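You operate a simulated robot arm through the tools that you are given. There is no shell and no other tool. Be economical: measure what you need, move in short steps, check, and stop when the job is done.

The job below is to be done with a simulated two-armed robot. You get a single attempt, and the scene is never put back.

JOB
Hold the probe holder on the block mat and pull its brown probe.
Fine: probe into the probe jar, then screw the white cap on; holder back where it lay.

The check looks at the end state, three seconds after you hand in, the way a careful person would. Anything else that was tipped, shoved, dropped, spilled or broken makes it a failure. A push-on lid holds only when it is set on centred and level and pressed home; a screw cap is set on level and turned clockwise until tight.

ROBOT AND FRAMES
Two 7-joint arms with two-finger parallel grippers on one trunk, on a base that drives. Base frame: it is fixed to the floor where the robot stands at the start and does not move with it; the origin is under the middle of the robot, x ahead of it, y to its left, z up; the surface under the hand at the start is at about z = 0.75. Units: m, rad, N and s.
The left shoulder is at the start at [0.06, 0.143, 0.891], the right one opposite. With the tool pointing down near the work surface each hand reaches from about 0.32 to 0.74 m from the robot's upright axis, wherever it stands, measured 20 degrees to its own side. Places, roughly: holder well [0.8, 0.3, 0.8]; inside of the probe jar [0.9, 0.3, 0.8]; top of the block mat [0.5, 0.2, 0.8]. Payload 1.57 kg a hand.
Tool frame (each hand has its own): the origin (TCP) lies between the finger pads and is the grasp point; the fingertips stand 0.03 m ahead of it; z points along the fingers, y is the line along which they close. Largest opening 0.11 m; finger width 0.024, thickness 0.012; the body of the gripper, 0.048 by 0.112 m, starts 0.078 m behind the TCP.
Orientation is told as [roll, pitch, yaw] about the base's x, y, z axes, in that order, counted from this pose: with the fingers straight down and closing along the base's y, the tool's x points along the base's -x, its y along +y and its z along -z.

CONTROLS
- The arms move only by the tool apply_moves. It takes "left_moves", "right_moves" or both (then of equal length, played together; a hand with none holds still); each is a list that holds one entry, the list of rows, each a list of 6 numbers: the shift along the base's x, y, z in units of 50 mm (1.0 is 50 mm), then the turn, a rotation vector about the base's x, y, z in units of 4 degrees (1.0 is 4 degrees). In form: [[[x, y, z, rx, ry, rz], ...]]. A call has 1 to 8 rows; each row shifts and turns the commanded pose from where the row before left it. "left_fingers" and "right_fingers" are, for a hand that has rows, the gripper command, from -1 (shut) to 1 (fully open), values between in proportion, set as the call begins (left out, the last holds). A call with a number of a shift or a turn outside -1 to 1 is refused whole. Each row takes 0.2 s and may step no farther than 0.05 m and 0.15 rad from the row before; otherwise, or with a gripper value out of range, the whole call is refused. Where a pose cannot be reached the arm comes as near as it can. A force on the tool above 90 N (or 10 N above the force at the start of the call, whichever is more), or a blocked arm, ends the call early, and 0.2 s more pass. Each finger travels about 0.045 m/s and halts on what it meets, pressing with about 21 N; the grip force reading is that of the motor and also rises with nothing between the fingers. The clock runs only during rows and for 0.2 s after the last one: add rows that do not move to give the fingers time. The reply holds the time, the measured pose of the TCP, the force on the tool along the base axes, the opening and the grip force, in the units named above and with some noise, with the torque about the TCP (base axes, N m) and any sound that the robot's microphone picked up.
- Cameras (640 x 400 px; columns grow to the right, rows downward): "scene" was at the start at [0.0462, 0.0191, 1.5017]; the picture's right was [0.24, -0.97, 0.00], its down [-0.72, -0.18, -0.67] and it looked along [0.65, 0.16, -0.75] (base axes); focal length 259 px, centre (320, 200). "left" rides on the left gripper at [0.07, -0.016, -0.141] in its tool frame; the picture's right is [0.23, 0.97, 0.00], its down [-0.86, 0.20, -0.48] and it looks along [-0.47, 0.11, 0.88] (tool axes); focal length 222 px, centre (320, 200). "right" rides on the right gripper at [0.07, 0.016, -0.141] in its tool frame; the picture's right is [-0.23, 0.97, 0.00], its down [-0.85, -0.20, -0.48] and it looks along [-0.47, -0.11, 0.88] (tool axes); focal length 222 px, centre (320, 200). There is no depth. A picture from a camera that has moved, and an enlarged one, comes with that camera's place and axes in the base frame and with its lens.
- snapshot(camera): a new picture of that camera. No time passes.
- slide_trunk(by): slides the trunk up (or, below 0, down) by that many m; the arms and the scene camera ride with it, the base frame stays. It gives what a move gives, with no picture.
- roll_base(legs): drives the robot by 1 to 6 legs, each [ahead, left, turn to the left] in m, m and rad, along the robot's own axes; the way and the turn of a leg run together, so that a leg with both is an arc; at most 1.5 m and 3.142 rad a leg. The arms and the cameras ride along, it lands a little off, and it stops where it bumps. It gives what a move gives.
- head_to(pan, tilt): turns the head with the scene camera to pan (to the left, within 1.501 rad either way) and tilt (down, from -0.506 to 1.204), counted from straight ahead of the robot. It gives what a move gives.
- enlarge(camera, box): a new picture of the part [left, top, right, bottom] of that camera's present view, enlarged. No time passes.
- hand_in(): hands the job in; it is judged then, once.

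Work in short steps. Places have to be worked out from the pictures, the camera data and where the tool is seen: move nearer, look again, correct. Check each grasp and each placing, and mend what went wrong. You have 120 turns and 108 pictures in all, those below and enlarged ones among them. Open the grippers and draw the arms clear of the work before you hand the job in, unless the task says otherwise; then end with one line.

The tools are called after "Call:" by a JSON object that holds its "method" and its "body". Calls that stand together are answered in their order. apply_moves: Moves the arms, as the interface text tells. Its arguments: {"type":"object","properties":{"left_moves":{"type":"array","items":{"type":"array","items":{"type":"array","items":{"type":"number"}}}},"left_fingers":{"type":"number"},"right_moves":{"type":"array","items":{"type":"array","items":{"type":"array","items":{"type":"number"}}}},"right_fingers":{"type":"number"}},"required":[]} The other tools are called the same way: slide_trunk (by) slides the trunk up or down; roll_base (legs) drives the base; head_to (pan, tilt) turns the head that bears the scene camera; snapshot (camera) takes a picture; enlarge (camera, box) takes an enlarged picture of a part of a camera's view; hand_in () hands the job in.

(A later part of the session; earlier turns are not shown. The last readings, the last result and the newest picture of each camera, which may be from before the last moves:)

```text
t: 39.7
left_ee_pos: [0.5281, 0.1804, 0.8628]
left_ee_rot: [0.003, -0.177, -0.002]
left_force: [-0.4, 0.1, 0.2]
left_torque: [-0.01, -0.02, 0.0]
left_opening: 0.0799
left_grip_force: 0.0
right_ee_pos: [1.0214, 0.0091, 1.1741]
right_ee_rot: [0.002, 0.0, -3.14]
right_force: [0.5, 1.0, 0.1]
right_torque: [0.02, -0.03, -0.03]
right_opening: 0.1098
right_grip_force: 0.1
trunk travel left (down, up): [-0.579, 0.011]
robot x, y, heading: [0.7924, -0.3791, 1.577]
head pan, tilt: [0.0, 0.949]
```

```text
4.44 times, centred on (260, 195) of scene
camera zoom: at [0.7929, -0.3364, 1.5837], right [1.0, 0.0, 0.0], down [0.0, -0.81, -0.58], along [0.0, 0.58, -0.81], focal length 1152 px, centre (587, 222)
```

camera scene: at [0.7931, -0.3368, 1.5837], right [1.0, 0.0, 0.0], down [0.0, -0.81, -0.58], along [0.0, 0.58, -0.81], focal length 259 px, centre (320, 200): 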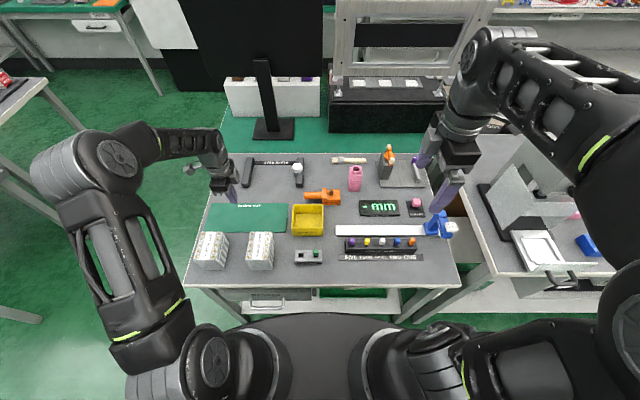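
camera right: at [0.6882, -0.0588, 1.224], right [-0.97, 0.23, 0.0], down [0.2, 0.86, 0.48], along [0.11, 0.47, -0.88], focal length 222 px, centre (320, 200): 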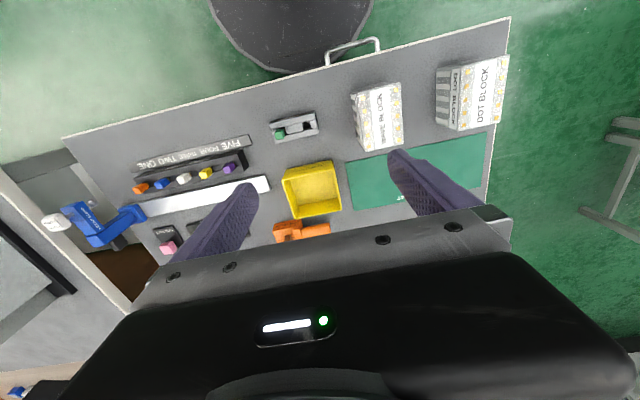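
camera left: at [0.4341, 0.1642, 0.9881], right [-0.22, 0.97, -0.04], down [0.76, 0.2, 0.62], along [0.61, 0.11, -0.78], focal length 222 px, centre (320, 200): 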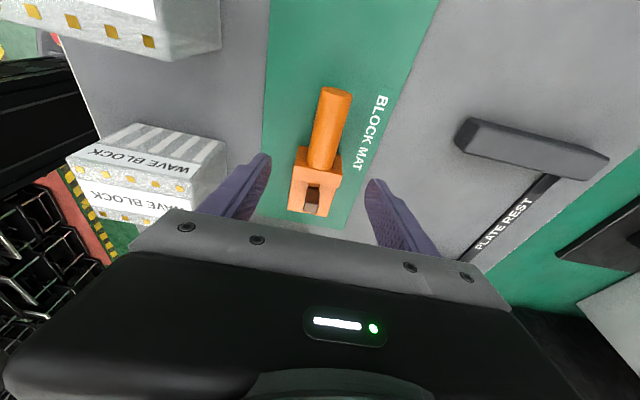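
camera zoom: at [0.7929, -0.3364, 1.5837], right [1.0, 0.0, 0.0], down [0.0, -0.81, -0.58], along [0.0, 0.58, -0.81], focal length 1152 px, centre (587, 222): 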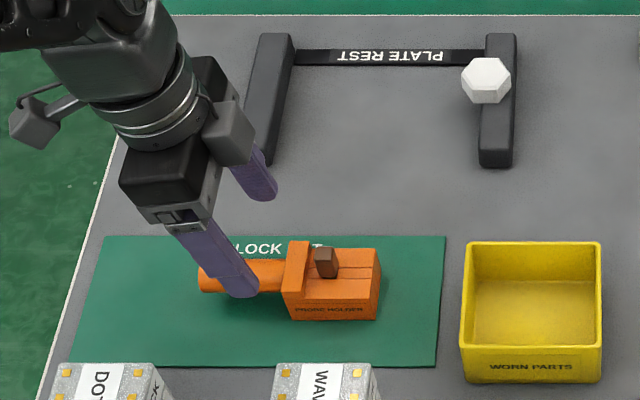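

The holder stands clean on the mat with the probe at about (0.580, 0.179). I descend on the handle and grip it.

Call:
{"method": "apply_moves", "body": {"left_moves": [[[0, 0, -0.5, 0, 0, 0], [0, 0, -0.5, 0, 0, 0], [0, 0, -0.52, 0, 0, 0], [0, 0, 0, 0, 0, 0]]]}}

Call:
{"method": "apply_moves", "body": {"left_moves": [[[0, 0, 0, 0, 0, 0], [0, 0, 0, 0, 0, 0], [0, 0, 0, 0, 0, 0], [0, 0, 0, 0, 0, 0], [0, 0, 0, 0, 0, 0], [0, 0, 0, 0, 0, 0]]], "left_fingers": -1}}

Call:
{"method": "enlarge", "body": {"camera": "scene", "box": [190, 150, 330, 240]}}

```text
t: 40.7
left_ee_pos: [0.5274, 0.1821, 0.7841]
left_ee_rot: [0.003, -0.177, 0.001]
left_force: [0.2, -1.9, 10.2]
left_torque: [-0.47, 0.05, 0.01]
left_opening: 0.0812
left_grip_force: 0.7
right_ee_pos: [1.0228, 0.0101, 1.1734]
right_ee_rot: [0.001, 0.0, -3.139]
right_force: [0.3, 0.5, -0.1]
right_torque: [-0.02, -0.02, -0.01]
right_opening: 0.1101
right_grip_force: 0.0
trunk travel left (down, up): [-0.579, 0.011]
robot x, y, heading: [0.7944, -0.3776, 1.568]
head pan, tilt: [0.0, 0.949]
```

```text
t: 42.1
left_ee_pos: [0.5278, 0.1828, 0.786]
left_ee_rot: [0.007, -0.176, 0.0]
left_force: [-2.7, 0.6, 10.7]
left_torque: [-0.04, 0.04, 0.04]
left_opening: 0.0273
left_grip_force: 21.4
right_ee_pos: [1.0233, 0.0083, 1.1737]
right_ee_rot: [0.001, -0.001, -3.139]
right_force: [0.2, -0.2, -0.2]
right_torque: [-0.02, 0.01, 0.01]
right_opening: 0.11
right_grip_force: 0.0
trunk travel left (down, up): [-0.579, 0.011]
robot x, y, heading: [0.7948, -0.3799, 1.567]
head pan, tilt: [0.0, 0.949]
```

```text
4.44 times, centred on (260, 195) of scene
camera zoom: at [0.7941, -0.3373, 1.5837], right [1.0, 0.0, 0.0], down [0.0, -0.81, -0.58], along [0.0, 0.58, -0.81], focal length 1152 px, centre (587, 222)
```

zoom: 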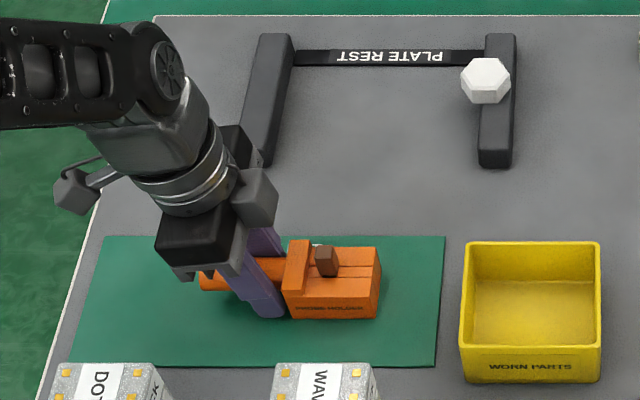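

The handle is held with tips touching the mat. However, a block on the gripper's front side would face the right hand, so I open, tilt the left hand about 25° further outward around the handle, and regrip.

Call:
{"method": "apply_moves", "body": {"left_moves": [[[0, 0, 0, 0, 0, 0], [0, 0, 0, 0, 0, 0], [0, 0, 0.06, 0, 0, 0], [0, 0, 0, 0, 0, 0]]], "left_fingers": 0.1}}

Call:
{"method": "apply_moves", "body": {"left_moves": [[[0, 0, 0, 0, -0.9, 0], [0, 0, 0, 0, -0.9, 0], [0, 0, 0, 0, -0.9, 0], [0, 0, 0, 0, -0.9, 0], [0, 0, 0, 0, -0.9, 0], [0, 0, 0, 0, -0.9, 0], [0, -0.02, 0, 0, -0.9, 0], [0, 0, 0, 0, 0, 0]]]}}

Call:
{"method": "apply_moves", "body": {"left_moves": [[[0, 0, 0, 0, 0, 0], [0, 0, 0, 0, 0, 0], [0, 0, 0, 0, 0, 0], [0, 0, 0, 0, 0, 0], [0, 0, 0, 0, 0, 0], [0, 0, 0, 0, 0, 0]]], "left_fingers": -1}}

Call:
{"method": "enlarge", "body": {"camera": "scene", "box": [190, 150, 330, 240]}}

```text
t: 43.1
left_ee_pos: [0.5265, 0.18, 0.7867]
left_ee_rot: [-0.001, -0.178, 0.0]
left_force: [-0.3, 0.4, 0.0]
left_torque: [0.05, 0.02, -0.01]
left_opening: 0.0605
left_grip_force: 0.1
right_ee_pos: [1.0223, 0.0098, 1.1733]
right_ee_rot: [0.001, 0.0, -3.139]
right_force: [0.8, -0.1, 0.0]
right_torque: [0.01, -0.01, -0.05]
right_opening: 0.1099
right_grip_force: 0.1
trunk travel left (down, up): [-0.579, 0.011]
robot x, y, heading: [0.7964, -0.3789, 1.571]
head pan, tilt: [0.0, 0.949]
```

```text
t: 44.9
left_ee_pos: [0.5271, 0.1797, 0.7876]
left_ee_rot: [0.0, -0.616, 0.001]
left_force: [0.1, -0.5, 0.3]
left_torque: [0.01, 0.0, -0.03]
left_opening: 0.0603
left_grip_force: 0.0
right_ee_pos: [1.0232, 0.0096, 1.1725]
right_ee_rot: [0.002, 0.001, -3.138]
right_force: [0.1, 0.0, -0.3]
right_torque: [0.01, 0.01, -0.03]
right_opening: 0.1101
right_grip_force: 0.1
trunk travel left (down, up): [-0.579, 0.011]
robot x, y, heading: [0.7941, -0.3774, 1.57]
head pan, tilt: [0.0, 0.949]
```

```text
t: 46.3
left_ee_pos: [0.5278, 0.18, 0.7894]
left_ee_rot: [0.002, -0.615, 0.0]
left_force: [-1.0, 1.7, 0.6]
left_torque: [0.02, -0.12, 0.09]
left_opening: 0.049
left_grip_force: 20.9
right_ee_pos: [1.0228, 0.011, 1.1744]
right_ee_rot: [0.003, 0.0, -3.14]
right_force: [-0.1, -0.7, 0.1]
right_torque: [0.0, 0.01, -0.01]
right_opening: 0.1102
right_grip_force: 0.0
trunk travel left (down, up): [-0.579, 0.011]
robot x, y, heading: [0.7911, -0.3812, 1.571]
head pan, tilt: [0.0, 0.949]
```

```text
4.44 times, centred on (260, 195) of scene
camera zoom: at [0.7938, -0.3365, 1.5837], right [1.0, 0.0, 0.0], down [0.0, -0.81, -0.58], along [0.0, 0.58, -0.81], focal length 1152 px, centre (587, 222)
```

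zoom: 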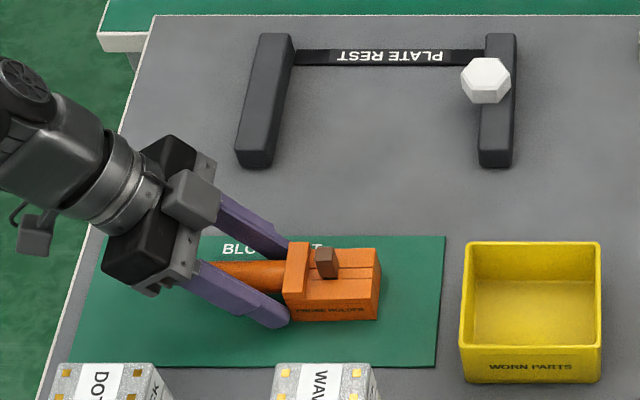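

The tilted fingertips caught the flange sides (49 mm flat grip), which is a better hold than the round handle. I open, push in 12 mm for a fuller grip on the body's flange, and close again.

Call:
{"method": "apply_moves", "body": {"left_moves": [[[0, 0, 0, 0, 0, 0], [0, 0, 0, 0, 0, 0], [0.12, 0, 0, 0, 0, 0], [0.12, 0, 0, 0, 0, 0]]], "left_fingers": 0.2}}

Call:
{"method": "apply_moves", "body": {"left_moves": [[[0, 0, 0, 0, 0, 0], [0, 0, 0, 0, 0, 0], [0, 0, 0, 0, 0, 0], [0, 0, 0, 0, 0, 0], [0, 0, 0, 0, 0, 0], [0, 0, 0, 0, 0, 0]]], "left_fingers": -1}}

Call:
{"method": "enlarge", "body": {"camera": "scene", "box": [220, 165, 300, 225]}}

```text
t: 47.3
left_ee_pos: [0.539, 0.1798, 0.7887]
left_ee_rot: [0.002, -0.616, -0.001]
left_force: [-0.2, -0.9, -0.7]
left_torque: [0.0, -0.02, 0.02]
left_opening: 0.0659
left_grip_force: 0.0
right_ee_pos: [1.0239, 0.0102, 1.1735]
right_ee_rot: [0.002, 0.001, -3.139]
right_force: [0.3, -0.2, 0.0]
right_torque: [0.01, 0.03, 0.01]
right_opening: 0.1102
right_grip_force: 0.0
trunk travel left (down, up): [-0.579, 0.011]
robot x, y, heading: [0.7951, -0.3787, 1.571]
head pan, tilt: [0.0, 0.949]
```

```text
t: 48.7
left_ee_pos: [0.5389, 0.1788, 0.7883]
left_ee_rot: [0.002, -0.616, 0.0]
left_force: [-0.3, 0.5, 1.0]
left_torque: [0.06, 0.01, 0.05]
left_opening: 0.0495
left_grip_force: 21.2
right_ee_pos: [1.0232, 0.0107, 1.1736]
right_ee_rot: [0.002, 0.0, -3.141]
right_force: [-0.4, -0.3, 1.2]
right_torque: [-0.02, 0.0, 0.02]
right_opening: 0.1102
right_grip_force: 0.1
trunk travel left (down, up): [-0.579, 0.011]
robot x, y, heading: [0.7911, -0.3772, 1.574]
head pan, tilt: [0.0, 0.949]
```

```text
6.67 times, centred on (260, 195) of scene
camera zoom: at [0.7938, -0.3366, 1.5837], right [1.0, 0.0, 0.0], down [0.0, -0.81, -0.58], along [0.0, 0.58, -0.81], focal length 1729 px, centre (720, 233)
```

zoom: 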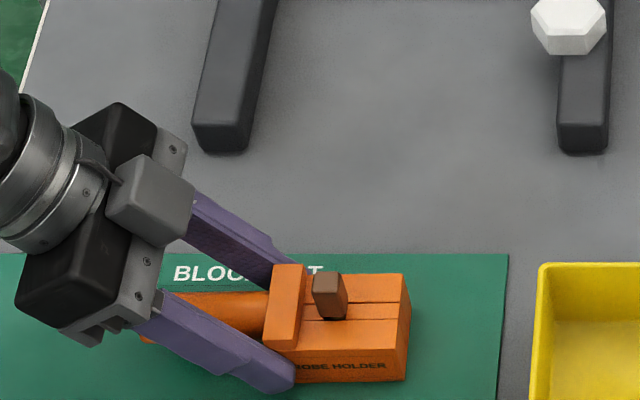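

The holder is now clamped firmly by its flange. I bring the right hand above the probe and close its opening to about 60 mm.

Call:
{"method": "apply_moves", "body": {"right_moves": [[[-0.728, 0.283, -0.3, 0, 0, 0], [-0.728, 0.283, -0.3, 0, 0, 0], [-0.728, 0.283, -0.3, 0, 0, 0], [-0.728, 0.283, -0.3, 0, 0, 0], [-0.728, 0.283, -0.3, 0, 0, 0], [-0.728, 0.283, -0.3, 0, 0, 0]]], "right_fingers": 0.1}}

Call:
{"method": "apply_moves", "body": {"right_moves": [[[-0.728, 0.283, -0.3, 0, 0, 0], [-0.728, 0.283, -0.3, 0, 0, 0], [-0.728, 0.283, -0.3, 0, 0, 0], [-0.728, 0.283, -0.3, 0, 0, 0], [-0.728, 0.283, -0.3, 0, 0, 0], [-0.728, 0.283, -0.3, 0, 0, 0]]]}}

Call:
{"method": "snapshot", "body": {"camera": "right"}}

Call:
{"method": "snapshot", "body": {"camera": "scene"}}

```text
t: 50.1
left_ee_pos: [0.539, 0.1799, 0.7885]
left_ee_rot: [0.002, -0.615, 0.001]
left_force: [0.1, -0.1, 0.7]
left_torque: [-0.08, 0.01, 0.0]
left_opening: 0.0497
left_grip_force: 21.2
right_ee_pos: [0.804, 0.0943, 1.0827]
right_ee_rot: [0.002, -0.001, -3.14]
right_force: [0.7, -0.1, 1.1]
right_torque: [0.02, -0.04, 0.02]
right_opening: 0.0604
right_grip_force: 0.1
trunk travel left (down, up): [-0.579, 0.011]
robot x, y, heading: [0.7925, -0.3808, 1.572]
head pan, tilt: [0.0, 0.949]
```

```text
t: 51.5
left_ee_pos: [0.5396, 0.1795, 0.7881]
left_ee_rot: [0.002, -0.615, 0.001]
left_force: [-2.0, -1.4, 3.6]
left_torque: [0.0, -0.26, -0.08]
left_opening: 0.0499
left_grip_force: 20.6
right_ee_pos: [0.6141, 0.1688, 1.0046]
right_ee_rot: [0.0, -0.003, -3.14]
right_force: [0.1, 0.3, 0.0]
right_torque: [-0.04, 0.01, 0.02]
right_opening: 0.0604
right_grip_force: 0.1
right hand out of reach, approached as far as the arm can: row 6
trunk travel left (down, up): [-0.579, 0.011]
robot x, y, heading: [0.7919, -0.3772, 1.573]
head pan, tilt: [0.0, 0.949]
```

```text
73 pictures are left
camera right: at [0.6862, 0.1518, 1.1447], right [-0.23, -0.97, 0.0], down [-0.85, 0.2, 0.48], along [-0.47, 0.11, -0.88], focal length 222 px, centre (320, 200)
```

right: 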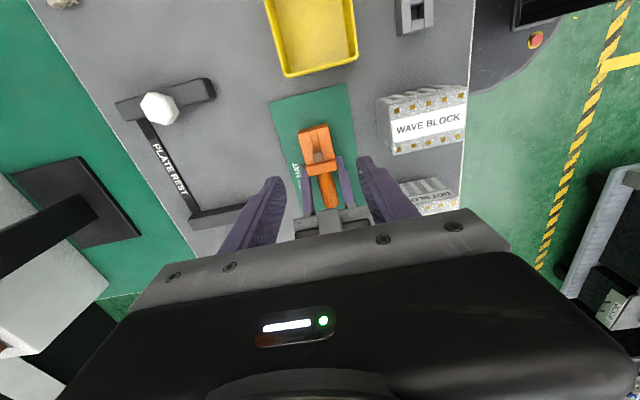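

```text
72 pictures are left
camera scene: at [0.7948, -0.3365, 1.5837], right [1.0, 0.0, 0.0], down [0.0, -0.81, -0.58], along [0.0, 0.58, -0.81], focal length 259 px, centre (320, 200)
```

scene: 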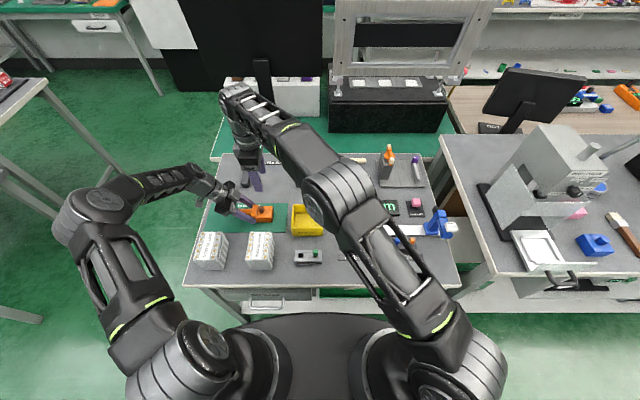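

The right arm is near its limit while high, so I descend toward z≈0.90 at x≈0.588 and re-measure the probe.

Call:
{"method": "apply_moves", "body": {"right_moves": [[[0, 0, -0.6, 0, 0, 0], [-0.2, 0.08, -0.6, 0, 0, 0], [-0.3, 0.1, -0.6, 0, 0, 0], [0, 0, -0.2, 0, 0, 0]]]}}

Call:
{"method": "snapshot", "body": {"camera": "right"}}

Call:
{"method": "enlarge", "body": {"camera": "scene", "box": [200, 140, 320, 230]}}

```text
t: 52.5
left_ee_pos: [0.5385, 0.1792, 0.7893]
left_ee_rot: [0.001, -0.616, 0.0]
left_force: [1.3, -1.0, 3.0]
left_torque: [-0.02, 0.01, 0.02]
left_opening: 0.0501
left_grip_force: 20.4
right_ee_pos: [0.5883, 0.176, 0.903]
right_ee_rot: [0.0, -0.002, -3.141]
right_force: [0.5, 0.0, -0.8]
right_torque: [0.0, 0.03, 0.01]
right_opening: 0.0607
right_grip_force: 0.0
trunk travel left (down, up): [-0.579, 0.011]
robot x, y, heading: [0.7967, -0.3824, 1.575]
head pan, tilt: [0.0, 0.949]
```

```text
71 pictures are left
camera right: at [0.6601, 0.1598, 1.0445], right [-0.23, -0.97, 0.0], down [-0.86, 0.2, 0.48], along [-0.47, 0.11, -0.88], focal length 222 px, centre (320, 200)
```

right: 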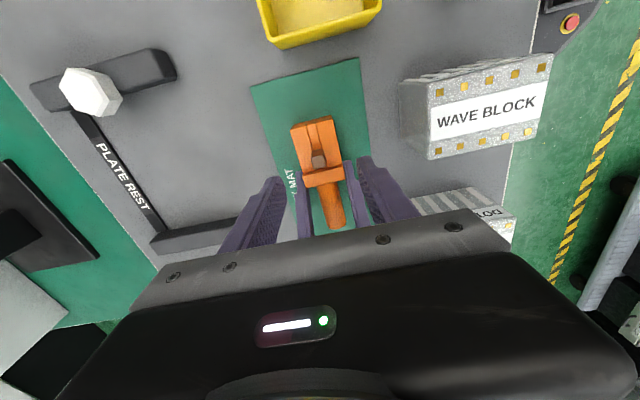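

```text
4.44 times, centred on (260, 185) of scene
camera zoom: at [0.7938, -0.3367, 1.5837], right [1.0, 0.0, 0.0], down [0.0, -0.81, -0.58], along [0.0, 0.58, -0.81], focal length 1152 px, centre (587, 267)
```

zoom: 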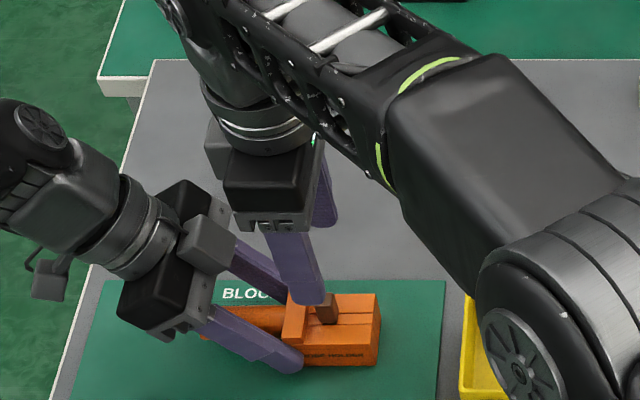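

Probe top estimates average x≈0.586, y≈0.178. The two gripper blocks would pass within a few mm, so I lean the right hand 10° toward +x, then descend to z≈0.85 and look.

Call:
{"method": "apply_moves", "body": {"right_moves": [[[0, 0, 0, 0, 0.85, 0], [0, 0, 0, 0, 0.85, 0], [-0.03, 0.04, 0, 0, 0.8, 0], [0, 0, -0.5, 0, 0, 0], [0, 0, -0.55, 0, 0, 0]]]}}

Call:
{"method": "snapshot", "body": {"camera": "right"}}

Call:
{"method": "enlarge", "body": {"camera": "scene", "box": [210, 155, 300, 220]}}

```text
t: 53.7
left_ee_pos: [0.5379, 0.1794, 0.7885]
left_ee_rot: [0.0, -0.616, 0.001]
left_force: [-0.3, -0.3, 1.1]
left_torque: [0.05, 0.05, -0.04]
left_opening: 0.0497
left_grip_force: 20.8
right_ee_pos: [0.5859, 0.1784, 0.8512]
right_ee_rot: [-0.001, -0.177, -3.14]
right_force: [0.7, -0.9, -0.6]
right_torque: [-0.01, 0.02, 0.02]
right_opening: 0.0606
right_grip_force: 0.1
trunk travel left (down, up): [-0.579, 0.011]
robot x, y, heading: [0.7886, -0.3811, 1.57]
head pan, tilt: [0.0, 0.949]
```

```text
69 pictures are left
camera right: at [0.6808, 0.1625, 0.9783], right [-0.22, -0.97, 0.04], down [-0.76, 0.2, 0.62], along [-0.61, 0.11, -0.78], focal length 222 px, centre (320, 200)
```

right: 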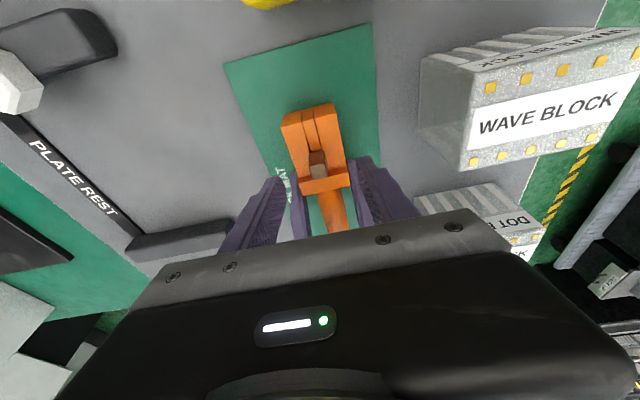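

```text
6.15 times, centred on (255, 188) of scene
camera zoom: at [0.7937, -0.3366, 1.5837], right [1.0, 0.0, 0.0], down [0.0, -0.81, -0.58], along [0.0, 0.58, -0.81], focal length 1596 px, centre (720, 277)
```

zoom: 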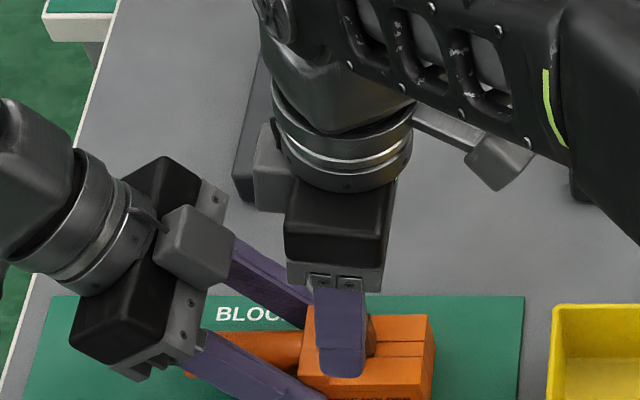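

The fingers straddle the probe and the two hands are clear of each other. I lower to z≈0.823 and close on the probe.

Call:
{"method": "apply_moves", "body": {"right_moves": [[[0.04, 0, -0.28, 0, 0, 0], [0, 0, -0.28, 0, 0, 0], [0, 0, 0, 0, 0, 0]]]}}

Call:
{"method": "apply_moves", "body": {"right_moves": [[[0, 0, 0, 0, 0, 0], [0, 0, 0, 0, 0, 0], [0, 0, 0, 0, 0, 0], [0, 0, 0, 0, 0, 0], [0, 0, 0, 0, 0, 0], [0, 0, 0, 0, 0, 0]]], "right_fingers": -1}}

Call:
{"method": "snapshot", "body": {"camera": "right"}}

Call:
{"method": "enlarge", "body": {"camera": "scene", "box": [210, 155, 300, 220]}}

```text
t: 54.5
left_ee_pos: [0.5393, 0.1789, 0.7883]
left_ee_rot: [0.002, -0.617, 0.0]
left_force: [0.5, -0.5, 2.3]
left_torque: [0.04, 0.0, 0.0]
left_opening: 0.0497
left_grip_force: 20.6
right_ee_pos: [0.5893, 0.1789, 0.8237]
right_ee_rot: [0.001, -0.172, -3.14]
right_force: [0.7, 1.5, -0.2]
right_torque: [-0.01, 0.0, 0.02]
right_opening: 0.0607
right_grip_force: 0.0
trunk travel left (down, up): [-0.579, 0.011]
robot x, y, heading: [0.7943, -0.3787, 1.571]
head pan, tilt: [0.0, 0.949]
```

```text
t: 55.9
left_ee_pos: [0.5373, 0.1787, 0.7886]
left_ee_rot: [0.003, -0.616, -0.001]
left_force: [-1.3, -6.2, 6.3]
left_torque: [0.05, -0.1, -0.34]
left_opening: 0.0499
left_grip_force: 20.9
right_ee_pos: [0.5882, 0.1792, 0.8234]
right_ee_rot: [0.0, -0.175, -3.141]
right_force: [-0.5, 7.3, -3.0]
right_torque: [0.29, 0.02, 0.0]
right_opening: 0.0139
right_grip_force: 21.1
trunk travel left (down, up): [-0.579, 0.011]
robot x, y, heading: [0.7931, -0.3767, 1.569]
head pan, tilt: [0.0, 0.949]
```

```text
67 pictures are left
camera right: at [0.6835, 0.1621, 0.95], right [-0.22, -0.97, 0.04], down [-0.76, 0.2, 0.62], along [-0.61, 0.11, -0.78], focal length 222 px, centre (320, 200)
```

right: 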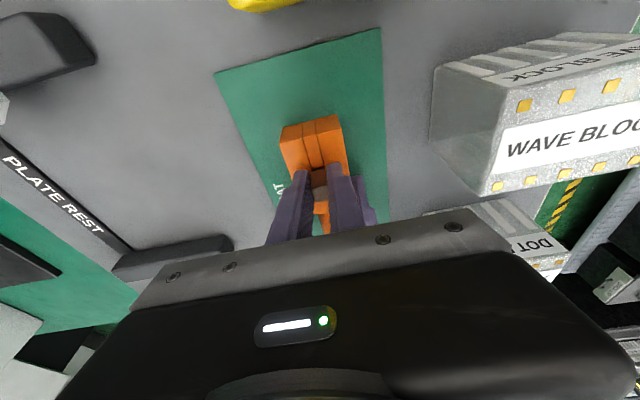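

```text
6.15 times, centred on (255, 188) of scene
camera zoom: at [0.7937, -0.3366, 1.5837], right [1.0, 0.0, 0.0], down [0.0, -0.81, -0.58], along [0.0, 0.58, -0.81], focal length 1596 px, centre (720, 277)
```

zoom: 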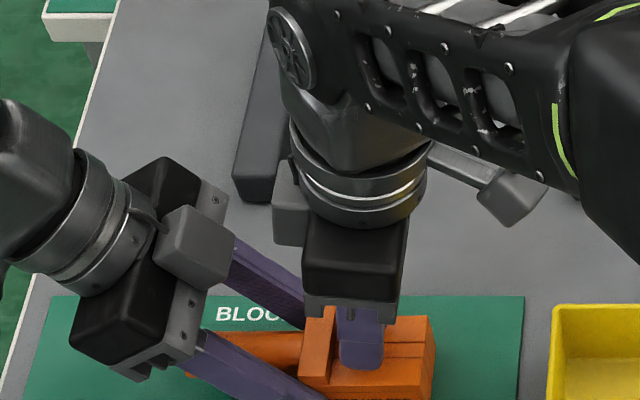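

The probe is gripped (13.9 mm) with about 7 N of side load. I relieve 1 mm in y and pull straight up in small steps.

Call:
{"method": "apply_moves", "body": {"right_moves": [[[0, 0.02, 0.1, 0, 0, 0], [0, 0, 0.1, 0, 0, 0], [0, 0, 0.1, 0, 0, 0]]]}}

```text
t: 56.7
left_ee_pos: [0.5395, 0.1801, 0.7887]
left_ee_rot: [0.004, -0.617, -0.001]
left_force: [0.7, -0.5, 1.1]
left_torque: [-0.11, -0.12, 0.04]
left_opening: 0.0497
left_grip_force: 21.1
right_ee_pos: [0.5891, 0.1788, 0.838]
right_ee_rot: [0.0, -0.177, -3.139]
right_force: [0.0, -0.6, 0.5]
right_torque: [-0.01, 0.02, -0.03]
right_opening: 0.0138
right_grip_force: 21.1
trunk travel left (down, up): [-0.579, 0.011]
robot x, y, heading: [0.7946, -0.3815, 1.573]
head pan, tilt: [0.0, 0.949]
```

Forces are low and the grip still holds, so I continue up 75 mm and check the probe.

Call:
{"method": "apply_moves", "body": {"right_moves": [[[0, 0, 0.25, 0, 0, 0], [0, 0, 0.25, 0, 0, 0], [0, 0, 0.5, 0, 0, 0], [0, 0, 0.5, 0, 0, 0]]]}}

Call:
{"method": "enlarge", "body": {"camera": "scene", "box": [210, 155, 300, 220]}}

Call:
{"method": "snapshot", "body": {"camera": "right"}}

```text
t: 57.7
left_ee_pos: [0.5383, 0.1796, 0.7884]
left_ee_rot: [0.004, -0.615, -0.001]
left_force: [0.0, -0.1, 2.2]
left_torque: [0.01, -0.07, 0.01]
left_opening: 0.05
left_grip_force: 21.3
right_ee_pos: [0.5899, 0.1791, 0.917]
right_ee_rot: [0.003, -0.174, -3.139]
right_force: [-0.4, 0.8, -0.8]
right_torque: [-0.01, 0.01, -0.01]
right_opening: 0.0137
right_grip_force: 20.7
trunk travel left (down, up): [-0.579, 0.011]
robot x, y, heading: [0.7947, -0.3807, 1.575]
head pan, tilt: [0.0, 0.949]
```

```text
6.15 times, centred on (255, 188) of scene
camera zoom: at [0.7938, -0.3366, 1.5836], right [1.0, 0.0, 0.0], down [0.0, -0.81, -0.58], along [0.0, 0.58, -0.81], focal length 1596 px, centre (720, 277)
```

zoom: 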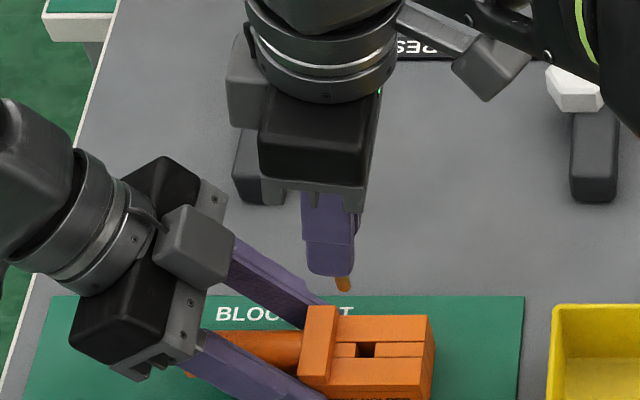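

```text
64 pictures are left
camera right: at [0.6836, 0.1628, 1.043], right [-0.22, -0.97, 0.04], down [-0.76, 0.2, 0.62], along [-0.61, 0.11, -0.78], focal length 222 px, centre (320, 200)
```

right: 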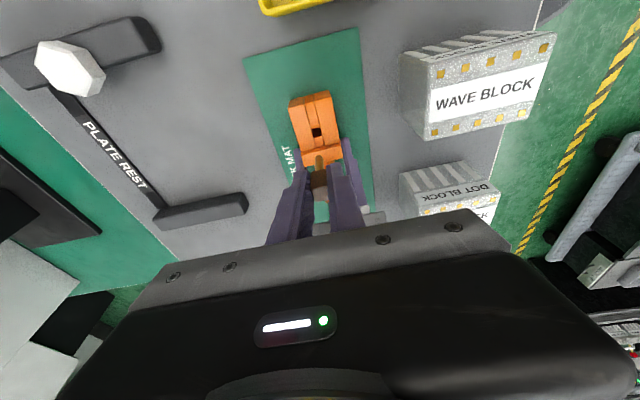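

The probe is out of the holder and its tapered tip shows about 35 mm below the fingertips. I raise it and carry it toward the jar near (0.931, 0.325), staying above z≈0.88 at the tip.

Call:
{"method": "apply_moves", "body": {"right_moves": [[[0, 0, 0.8, 0, 0, 0], [0.77, 0.25, 0, 0, 0, 0], [0.77, 0.25, 0, 0, 0, 0], [0.77, 0.25, 0, 0, 0, 0], [0.77, 0.25, 0, 0, 0, 0], [0.77, 0.25, 0, 0, 0, 0], [0.77, 0.25, 0, 0, 0, 0], [0.77, 0.25, 0, 0, 0, 0]]]}}

Call:
{"method": "snapshot", "body": {"camera": "right"}}

Call:
{"method": "enlarge", "body": {"camera": "scene", "box": [220, 110, 400, 230]}}

```text
t: 59.5
left_ee_pos: [0.5396, 0.1789, 0.7882]
left_ee_rot: [0.003, -0.616, 0.001]
left_force: [1.1, 0.6, 0.1]
left_torque: [0.09, -0.1, 0.01]
left_opening: 0.0497
left_grip_force: 21.7
right_ee_pos: [0.8601, 0.2658, 0.9553]
right_ee_rot: [0.001, -0.175, -3.14]
right_force: [0.3, 0.0, 0.2]
right_torque: [-0.03, 0.04, 0.01]
right_opening: 0.014
right_grip_force: 21.0
trunk travel left (down, up): [-0.579, 0.011]
robot x, y, heading: [0.7954, -0.3805, 1.569]
head pan, tilt: [0.0, 0.949]
```

```text
63 pictures are left
camera right: at [0.9531, 0.2489, 1.0818], right [-0.22, -0.97, 0.04], down [-0.76, 0.2, 0.62], along [-0.61, 0.11, -0.78], focal length 222 px, centre (320, 200)
```

right: 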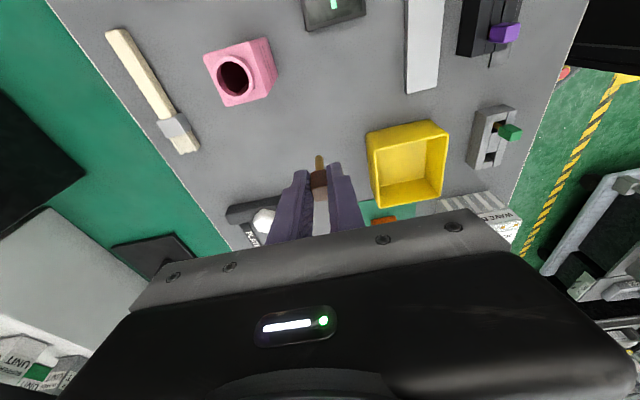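

```text
3.33 times, centred on (310, 170) of scene
camera zoom: at [0.7944, -0.3363, 1.5836], right [1.0, 0.0, 0.0], down [0.0, -0.81, -0.58], along [0.0, 0.58, -0.81], focal length 864 px, centre (353, 300)
```

zoom: 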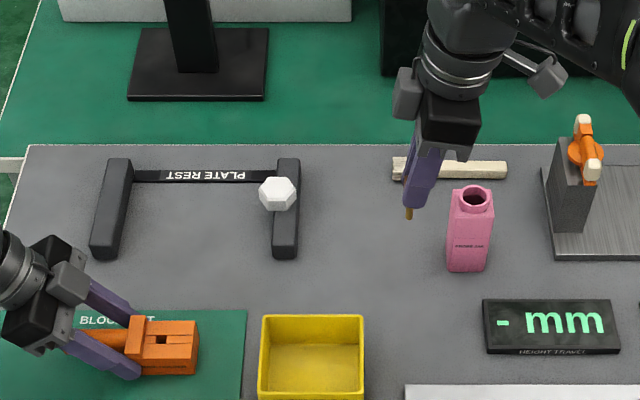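

The right camera and the scene camera agree on the jar mouth at about (0.931, 0.321). The probe tip is about 7 mm to −x of the TCP. I move the TCP to (0.938, 0.320).

Call:
{"method": "apply_moves", "body": {"right_moves": [[[0.52, 0.36, 0, 0, 0, 0], [0.52, 0.36, 0, 0, 0, 0], [0.52, 0.36, 0, 0, 0, 0], [0, 0, 0, 0, 0, 0]]]}}

Call:
{"method": "snapshot", "body": {"camera": "right"}}

Call:
{"method": "enlarge", "body": {"camera": "scene", "box": [320, 130, 400, 190]}}

```text
t: 60.5
left_ee_pos: [0.5396, 0.1791, 0.7892]
left_ee_rot: [0.002, -0.615, -0.001]
left_force: [-1.2, -1.0, 1.9]
left_torque: [0.05, -0.13, -0.01]
left_opening: 0.0498
left_grip_force: 21.5
right_ee_pos: [0.9378, 0.317, 0.9544]
right_ee_rot: [0.004, -0.176, -3.14]
right_force: [-0.1, 0.0, -0.2]
right_torque: [0.01, 0.05, 0.01]
right_opening: 0.0141
right_grip_force: 21.0
right hand out of reach, approached as far as the arm can: row 3
trunk travel left (down, up): [-0.579, 0.011]
robot x, y, heading: [0.7911, -0.3803, 1.568]
head pan, tilt: [0.0, 0.949]
```

```text
61 pictures are left
camera right: at [1.0317, 0.2999, 1.0799], right [-0.22, -0.97, 0.04], down [-0.76, 0.2, 0.62], along [-0.61, 0.11, -0.78], focal length 222 px, centre (320, 200)
```

right: 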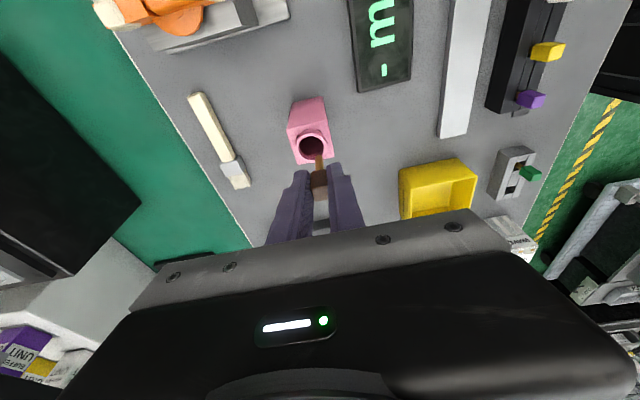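

```text
6.67 times, centred on (360, 160) of scene
camera zoom: at [0.7942, -0.3365, 1.5837], right [1.0, 0.0, 0.0], down [0.0, -0.81, -0.58], along [0.0, 0.58, -0.81], focal length 1729 px, centre (53, 467)
```

zoom: 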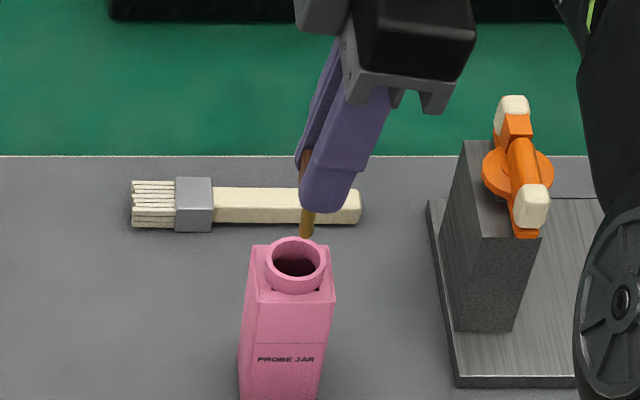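

The tip is about 4 mm short in y and 1.5 mm too far in x relative to the mouth. I correct while lowering to just above the rim.

Call:
{"method": "apply_moves", "body": {"right_moves": [[[0, 0, -0.2, 0, 0, 0], [-0.03, 0.05, -0.2, 0, 0, 0], [0, 0.04, -0.05, 0, 0, 0], [0, 0, 0, 0, 0, 0]]]}}

Call:
{"method": "enlarge", "body": {"camera": "right", "box": [250, 90, 390, 240]}}

Call:
{"method": "enlarge", "body": {"camera": "scene", "box": [330, 140, 390, 185]}}

```text
t: 61.5
left_ee_pos: [0.54, 0.1802, 0.7893]
left_ee_rot: [0.001, -0.617, 0.0]
left_force: [-0.1, 0.1, 1.5]
left_torque: [0.1, 0.0, -0.03]
left_opening: 0.05
left_grip_force: 21.0
right_ee_pos: [0.9346, 0.321, 0.9311]
right_ee_rot: [-0.001, -0.176, -3.14]
right_force: [-0.1, 0.2, 0.0]
right_torque: [-0.02, -0.02, 0.02]
right_opening: 0.0139
right_grip_force: 21.1
trunk travel left (down, up): [-0.579, 0.011]
robot x, y, heading: [0.7943, -0.3773, 1.577]
head pan, tilt: [0.0, 0.949]
```

```text
2.67 times, centred on (320, 165) of right
camera zoom: at [1.0286, 0.3043, 1.0575], right [-0.22, -0.97, 0.04], down [-0.76, 0.2, 0.62], along [-0.61, 0.11, -0.78], focal length 592 px, centre (320, 293)
```

zoom: 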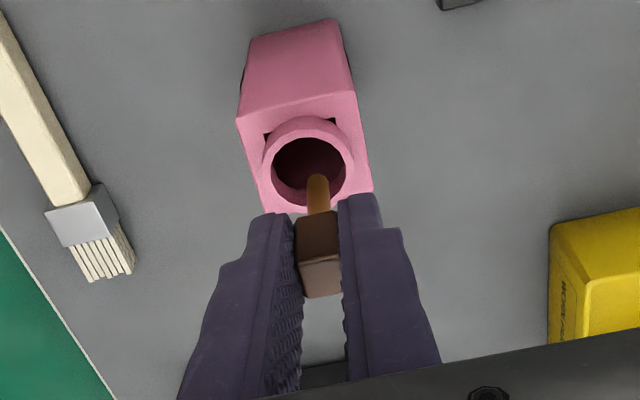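

```text
8.89 times, centred on (360, 162) of scene
camera zoom: at [0.7938, -0.3365, 1.5837], right [1.0, 0.0, 0.0], down [0.0, -0.81, -0.58], along [0.0, 0.58, -0.81], focal length 2305 px, centre (-36, 533)
```

zoom: 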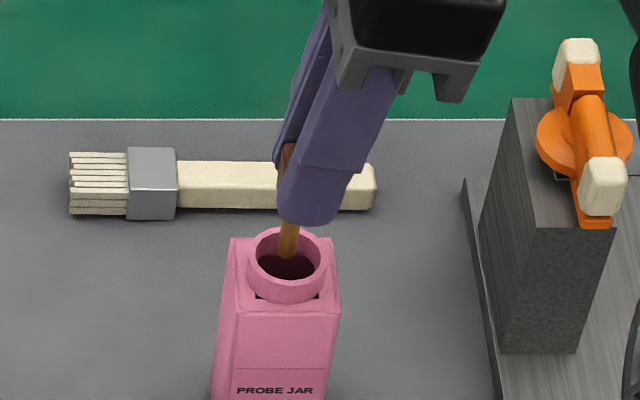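

The tip is at the mouth and about 2 mm off at most. I nudge +y and lower it 28 mm into the neck, watching forces.

Call:
{"method": "apply_moves", "body": {"right_moves": [[[0, 0.04, -0.1, 0, 0, 0], [0, 0, -0.14, 0, 0, 0], [0, 0, -0.16, 0, 0, 0], [0, 0, -0.16, 0, 0, 0]]]}}

Call:
{"method": "enlarge", "body": {"camera": "right", "box": [250, 90, 390, 240]}}

Call:
{"method": "enlarge", "body": {"camera": "scene", "box": [330, 140, 390, 185]}}

```text
t: 62.5
left_ee_pos: [0.5377, 0.1797, 0.7893]
left_ee_rot: [0.002, -0.615, 0.001]
left_force: [-0.7, -1.1, 1.4]
left_torque: [0.07, 0.02, 0.02]
left_opening: 0.0502
left_grip_force: 21.4
right_ee_pos: [0.9339, 0.3221, 0.9023]
right_ee_rot: [-0.001, -0.174, -3.14]
right_force: [0.2, 0.5, 0.1]
right_torque: [-0.01, -0.03, -0.02]
right_opening: 0.014
right_grip_force: 21.0
trunk travel left (down, up): [-0.579, 0.011]
robot x, y, heading: [0.791, -0.3821, 1.573]
head pan, tilt: [0.0, 0.949]
```

```text
2.67 times, centred on (320, 165) of right
camera zoom: at [1.0281, 0.3055, 1.0286], right [-0.22, -0.97, 0.04], down [-0.76, 0.2, 0.62], along [-0.61, 0.11, -0.78], focal length 592 px, centre (320, 293)
```

zoom: 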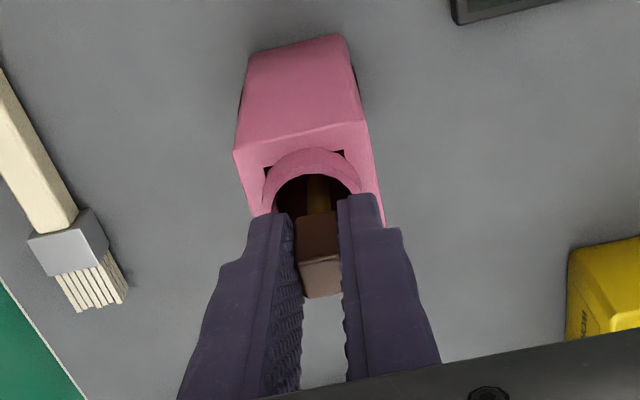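

```text
8.89 times, centred on (360, 162) of scene
camera zoom: at [0.7939, -0.3365, 1.5837], right [1.0, 0.0, 0.0], down [0.0, -0.81, -0.58], along [0.0, 0.58, -0.81], focal length 2305 px, centre (-36, 533)
```

zoom: 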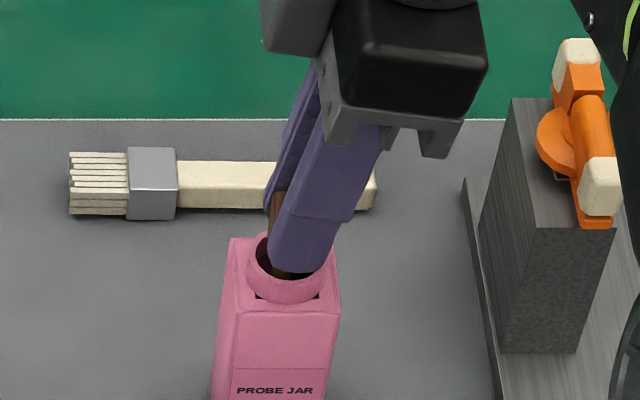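

The tip is inside the neck with no side force. I lower 5 mm more and release.

Call:
{"method": "apply_moves", "body": {"right_moves": [[[0, 0, -0.1, 0, 0, 0], [0, 0, 0, 0, 0, 0]]]}}

Call:
{"method": "apply_moves", "body": {"right_moves": [[[0, 0, 0, 0, 0, 0], [0, 0, 0, 0, 0, 0], [0, 0, 0, 0, 0, 0], [0, 0, 0, 0, 0, 0]]], "right_fingers": 0.0}}

Call:
{"method": "enlarge", "body": {"camera": "right", "box": [250, 90, 390, 240]}}

Call:
{"method": "enlarge", "body": {"camera": "scene", "box": [330, 140, 390, 185]}}

```text
t: 63.1
left_ee_pos: [0.5395, 0.1798, 0.7888]
left_ee_rot: [0.002, -0.616, 0.001]
left_force: [0.2, -0.9, 0.8]
left_torque: [0.02, 0.0, 0.0]
left_opening: 0.0495
left_grip_force: 20.8
right_ee_pos: [0.934, 0.323, 0.898]
right_ee_rot: [0.001, -0.174, -3.141]
right_force: [0.7, 1.0, -0.6]
right_torque: [0.0, -0.01, -0.02]
right_opening: 0.0138
right_grip_force: 21.4
trunk travel left (down, up): [-0.579, 0.011]
robot x, y, heading: [0.7965, -0.3802, 1.571]
head pan, tilt: [0.0, 0.949]
```

```text
t: 64.1
left_ee_pos: [0.5397, 0.1808, 0.7872]
left_ee_rot: [0.003, -0.616, 0.001]
left_force: [0.4, 0.6, 1.4]
left_torque: [0.02, 0.06, -0.02]
left_opening: 0.05
left_grip_force: 21.0
right_ee_pos: [0.9341, 0.3232, 0.8977]
right_ee_rot: [0.0, -0.174, -3.14]
right_force: [-0.4, -0.4, 0.0]
right_torque: [0.0, 0.0, 0.02]
right_opening: 0.055
right_grip_force: 0.0
trunk travel left (down, up): [-0.579, 0.011]
robot x, y, heading: [0.7926, -0.3758, 1.57]
head pan, tilt: [0.0, 0.949]
```

```text
2.67 times, centred on (320, 165) of right
camera zoom: at [1.0281, 0.3059, 1.0237], right [-0.22, -0.97, 0.04], down [-0.76, 0.2, 0.62], along [-0.61, 0.11, -0.78], focal length 592 px, centre (320, 293)
```

zoom: 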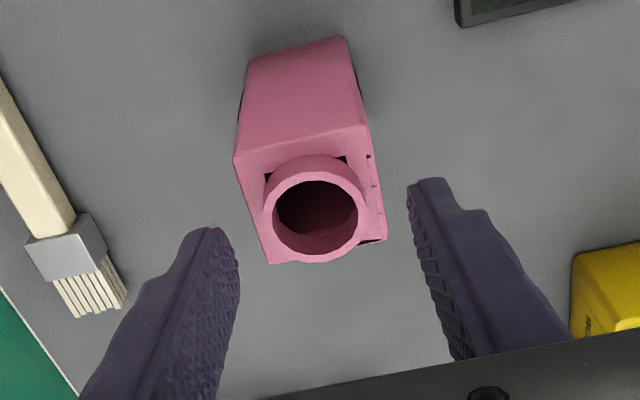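

```text
8.89 times, centred on (360, 162) of scene
camera zoom: at [0.7938, -0.3365, 1.5837], right [1.0, 0.0, 0.0], down [0.0, -0.81, -0.58], along [0.0, 0.58, -0.81], focal length 2305 px, centre (-36, 533)
```

zoom: 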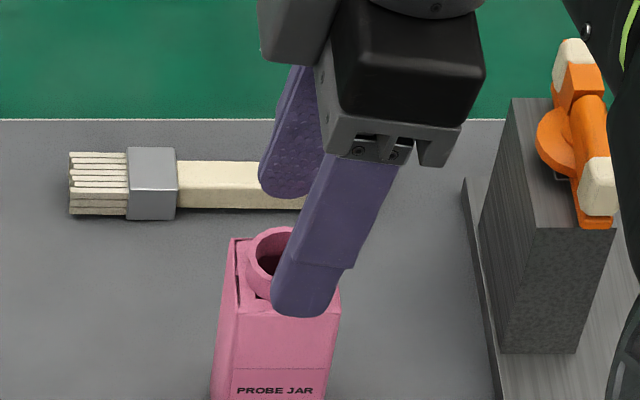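

The probe has dropped completely into the jar and the jar hasn't moved (mouth ≈ (0.933, 0.322)). I raise the right hand away while the left opens, backs up and returns upright.

Call:
{"method": "apply_moves", "body": {"left_moves": [[[0, 0, 0, 0, 0, 0], [0, 0, 0, 0, 0, 0], [0, 0, 0, 0, 0, 0], [0, 0, 0, 0, 0, 0]]], "right_moves": [[[0, 0, 0.6, 0, 0, 0], [0, 0, 0.6, 0, 0, 0], [0.1, -0.8, 0.4, 0, 0, 0], [0.1, -0.8, 0.3, 0, 0, 0]]], "left_fingers": 0.45}}

Call:
{"method": "apply_moves", "body": {"left_moves": [[[-0.15, 0, 0.7, 0, 0.8, 0], [0, 0, 0.7, 0, 1, 0], [0, 0, 0.3, 0, 1, 0], [0.2, 0, 0.1, 0, 1, 0], [0.2, 0, 0, 0, 1, 0], [0.2, 0, 0, 0, 1, 0], [0.2, 0, 0, 0, 1, 0], [0.2, 0, 0, 0, 1, 0]]], "right_moves": [[[0.1, -0.6, 0.3, 0, -0.3, 0], [0.1, -0.6, 0.2, 0, -0.3, 0], [0.1, -0.6, 0.2, 0, -0.3, 0], [0.1, -0.6, 0, 0, -0.3, 0], [0.1, -0.6, 0, 0, -0.3, 0], [0.1, -0.5, 0, 0, -0.3, 0], [0.1, -0.5, 0, 0, -0.3, 0], [0.1, -0.5, 0, 0, -0.4, 0]]]}}

Call:
{"method": "enlarge", "body": {"camera": "scene", "box": [190, 150, 330, 240]}}

Call:
{"method": "snapshot", "body": {"camera": "left"}}

```text
t: 65.1
left_ee_pos: [0.5393, 0.1785, 0.7896]
left_ee_rot: [0.001, -0.617, 0.0]
left_force: [0.3, -0.4, 0.2]
left_torque: [0.0, 0.01, 0.03]
left_opening: 0.0797
left_grip_force: 0.0
right_ee_pos: [0.9434, 0.2395, 0.9815]
right_ee_rot: [0.0, -0.175, -3.139]
right_force: [0.0, 0.0, 0.6]
right_torque: [0.06, 0.03, 0.0]
right_opening: 0.0554
right_grip_force: 0.1
right hand out of reach, approached as far as the arm can: row 2
trunk travel left (down, up): [-0.579, 0.011]
robot x, y, heading: [0.7935, -0.3829, 1.572]
head pan, tilt: [0.0, 0.949]
```

```text
t: 66.9
left_ee_pos: [0.5825, 0.1786, 0.8792]
left_ee_rot: [0.004, -0.069, -0.001]
left_force: [0.4, 0.4, -0.2]
left_torque: [-0.03, 0.0, 0.02]
left_opening: 0.0798
left_grip_force: 0.0
right_ee_pos: [0.9838, 0.0141, 1.015]
right_ee_rot: [-0.001, -0.002, -3.143]
right_force: [-0.2, -0.1, -0.7]
right_torque: [0.01, -0.01, -0.02]
right_opening: 0.0548
right_grip_force: 0.1
trunk travel left (down, up): [-0.579, 0.011]
robot x, y, heading: [0.7938, -0.3813, 1.573]
head pan, tilt: [0.0, 0.949]
```

```text
4.44 times, centred on (260, 195) of scene
camera zoom: at [0.7945, -0.3372, 1.5837], right [1.0, 0.0, 0.0], down [0.0, -0.81, -0.58], along [0.0, 0.58, -0.81], focal length 1152 px, centre (587, 222)
```

zoom: 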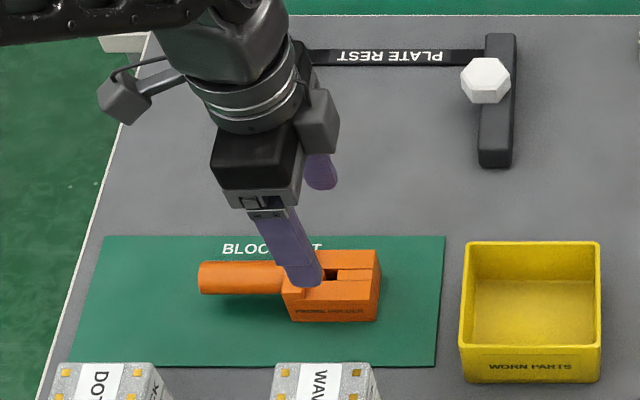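

```text
52 pictures are left
camera left: at [0.5024, 0.1625, 1.0148], right [-0.23, 0.97, -0.01], down [0.82, 0.2, 0.54], along [0.53, 0.11, -0.84], focal length 222 px, centre (320, 200)
```

left: 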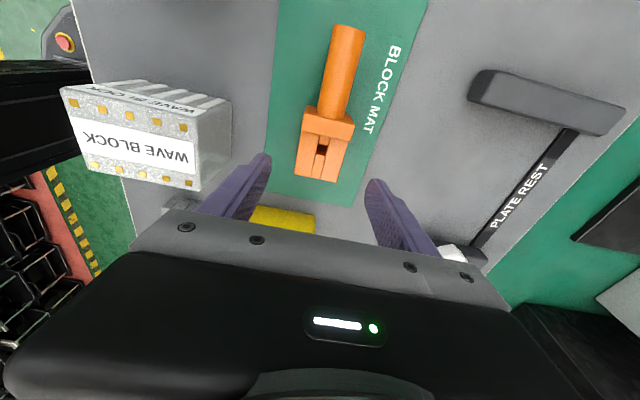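

The holder stands unchanged on the mat. I finish the uprighting, descend over the body at x≈0.585 and grip.

Call:
{"method": "apply_moves", "body": {"left_moves": [[[0.05, 0.03, 0, 0, 0.98, 0], [0, 0, -0.5, 0, 0, 0], [0, 0, -0.6, 0, 0, 0], [0, 0, -0.5, 0, 0, 0], [0, 0, -0.2, 0, 0, 0]]]}}

Call:
{"method": "apply_moves", "body": {"left_moves": [[[0, 0, 0, 0, 0, 0], [0, 0, 0, 0, 0, 0], [0, 0, 0, 0, 0, 0], [0, 0, 0, 0, 0, 0], [0, 0, 0, 0, 0, 0]]], "left_fingers": -1}}

Call:
{"method": "apply_moves", "body": {"left_moves": [[[0, 0, 0.2, 0, 0, 0], [0, 0, 0.4, 0, 0, 0], [0, 0, 0.7, 0, 0, 0], [0, 0, 0.7, 0, 0, 0]]]}}

Call:
{"method": "enlarge", "body": {"camera": "scene", "box": [190, 150, 330, 240]}}

```text
t: 68.1
left_ee_pos: [0.5833, 0.1809, 0.7866]
left_ee_rot: [0.002, -0.002, 0.001]
left_force: [-1.3, 0.0, 0.9]
left_torque: [0.0, 0.01, 0.0]
left_opening: 0.0797
left_grip_force: 0.1
right_ee_pos: [0.9831, 0.0146, 1.0156]
right_ee_rot: [0.002, 0.001, -3.139]
right_force: [-0.4, 0.8, 0.0]
right_torque: [-0.01, -0.01, 0.03]
right_opening: 0.0549
right_grip_force: 0.0
trunk travel left (down, up): [-0.579, 0.011]
robot x, y, heading: [0.7949, -0.3784, 1.573]
head pan, tilt: [0.0, 0.949]
```

```text
t: 69.3
left_ee_pos: [0.5842, 0.18, 0.7884]
left_ee_rot: [0.001, -0.002, 0.0]
left_force: [-0.3, -0.6, -0.5]
left_torque: [-0.02, -0.01, -0.02]
left_opening: 0.0497
left_grip_force: 21.1
right_ee_pos: [0.984, 0.0138, 1.0165]
right_ee_rot: [0.002, 0.0, -3.14]
right_force: [0.0, -0.3, -0.5]
right_torque: [0.02, 0.0, 0.0]
right_opening: 0.0552
right_grip_force: 0.2
trunk travel left (down, up): [-0.579, 0.011]
robot x, y, heading: [0.7917, -0.3779, 1.573]
head pan, tilt: [0.0, 0.949]
```

```text
t: 70.3
left_ee_pos: [0.5848, 0.1811, 0.8904]
left_ee_rot: [0.001, -0.004, -0.001]
left_force: [-0.1, 0.6, -1.9]
left_torque: [0.04, -0.05, -0.04]
left_opening: 0.0499
left_grip_force: 20.9
right_ee_pos: [0.9836, 0.0128, 1.0158]
right_ee_rot: [-0.001, 0.0, -3.14]
right_force: [0.3, -1.0, 0.7]
right_torque: [0.05, 0.03, 0.02]
right_opening: 0.055
right_grip_force: 0.0
trunk travel left (down, up): [-0.579, 0.011]
robot x, y, heading: [0.7961, -0.3794, 1.576]
head pan, tilt: [0.0, 0.949]
```

```text
4.44 times, centred on (260, 195) of scene
camera zoom: at [0.794, -0.3369, 1.5836], right [1.0, 0.0, 0.0], down [0.0, -0.81, -0.58], along [0.0, 0.58, -0.81], focal length 1152 px, centre (587, 222)
```

zoom: 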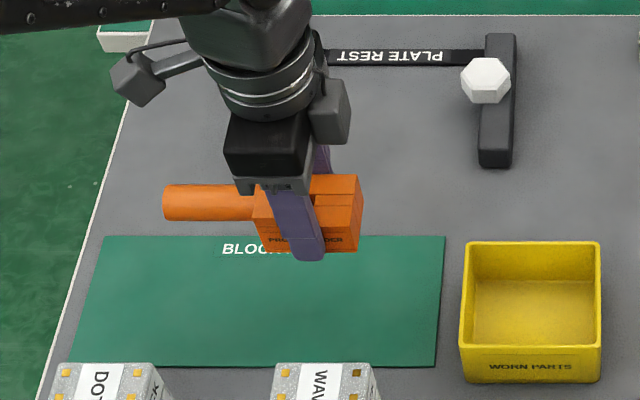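

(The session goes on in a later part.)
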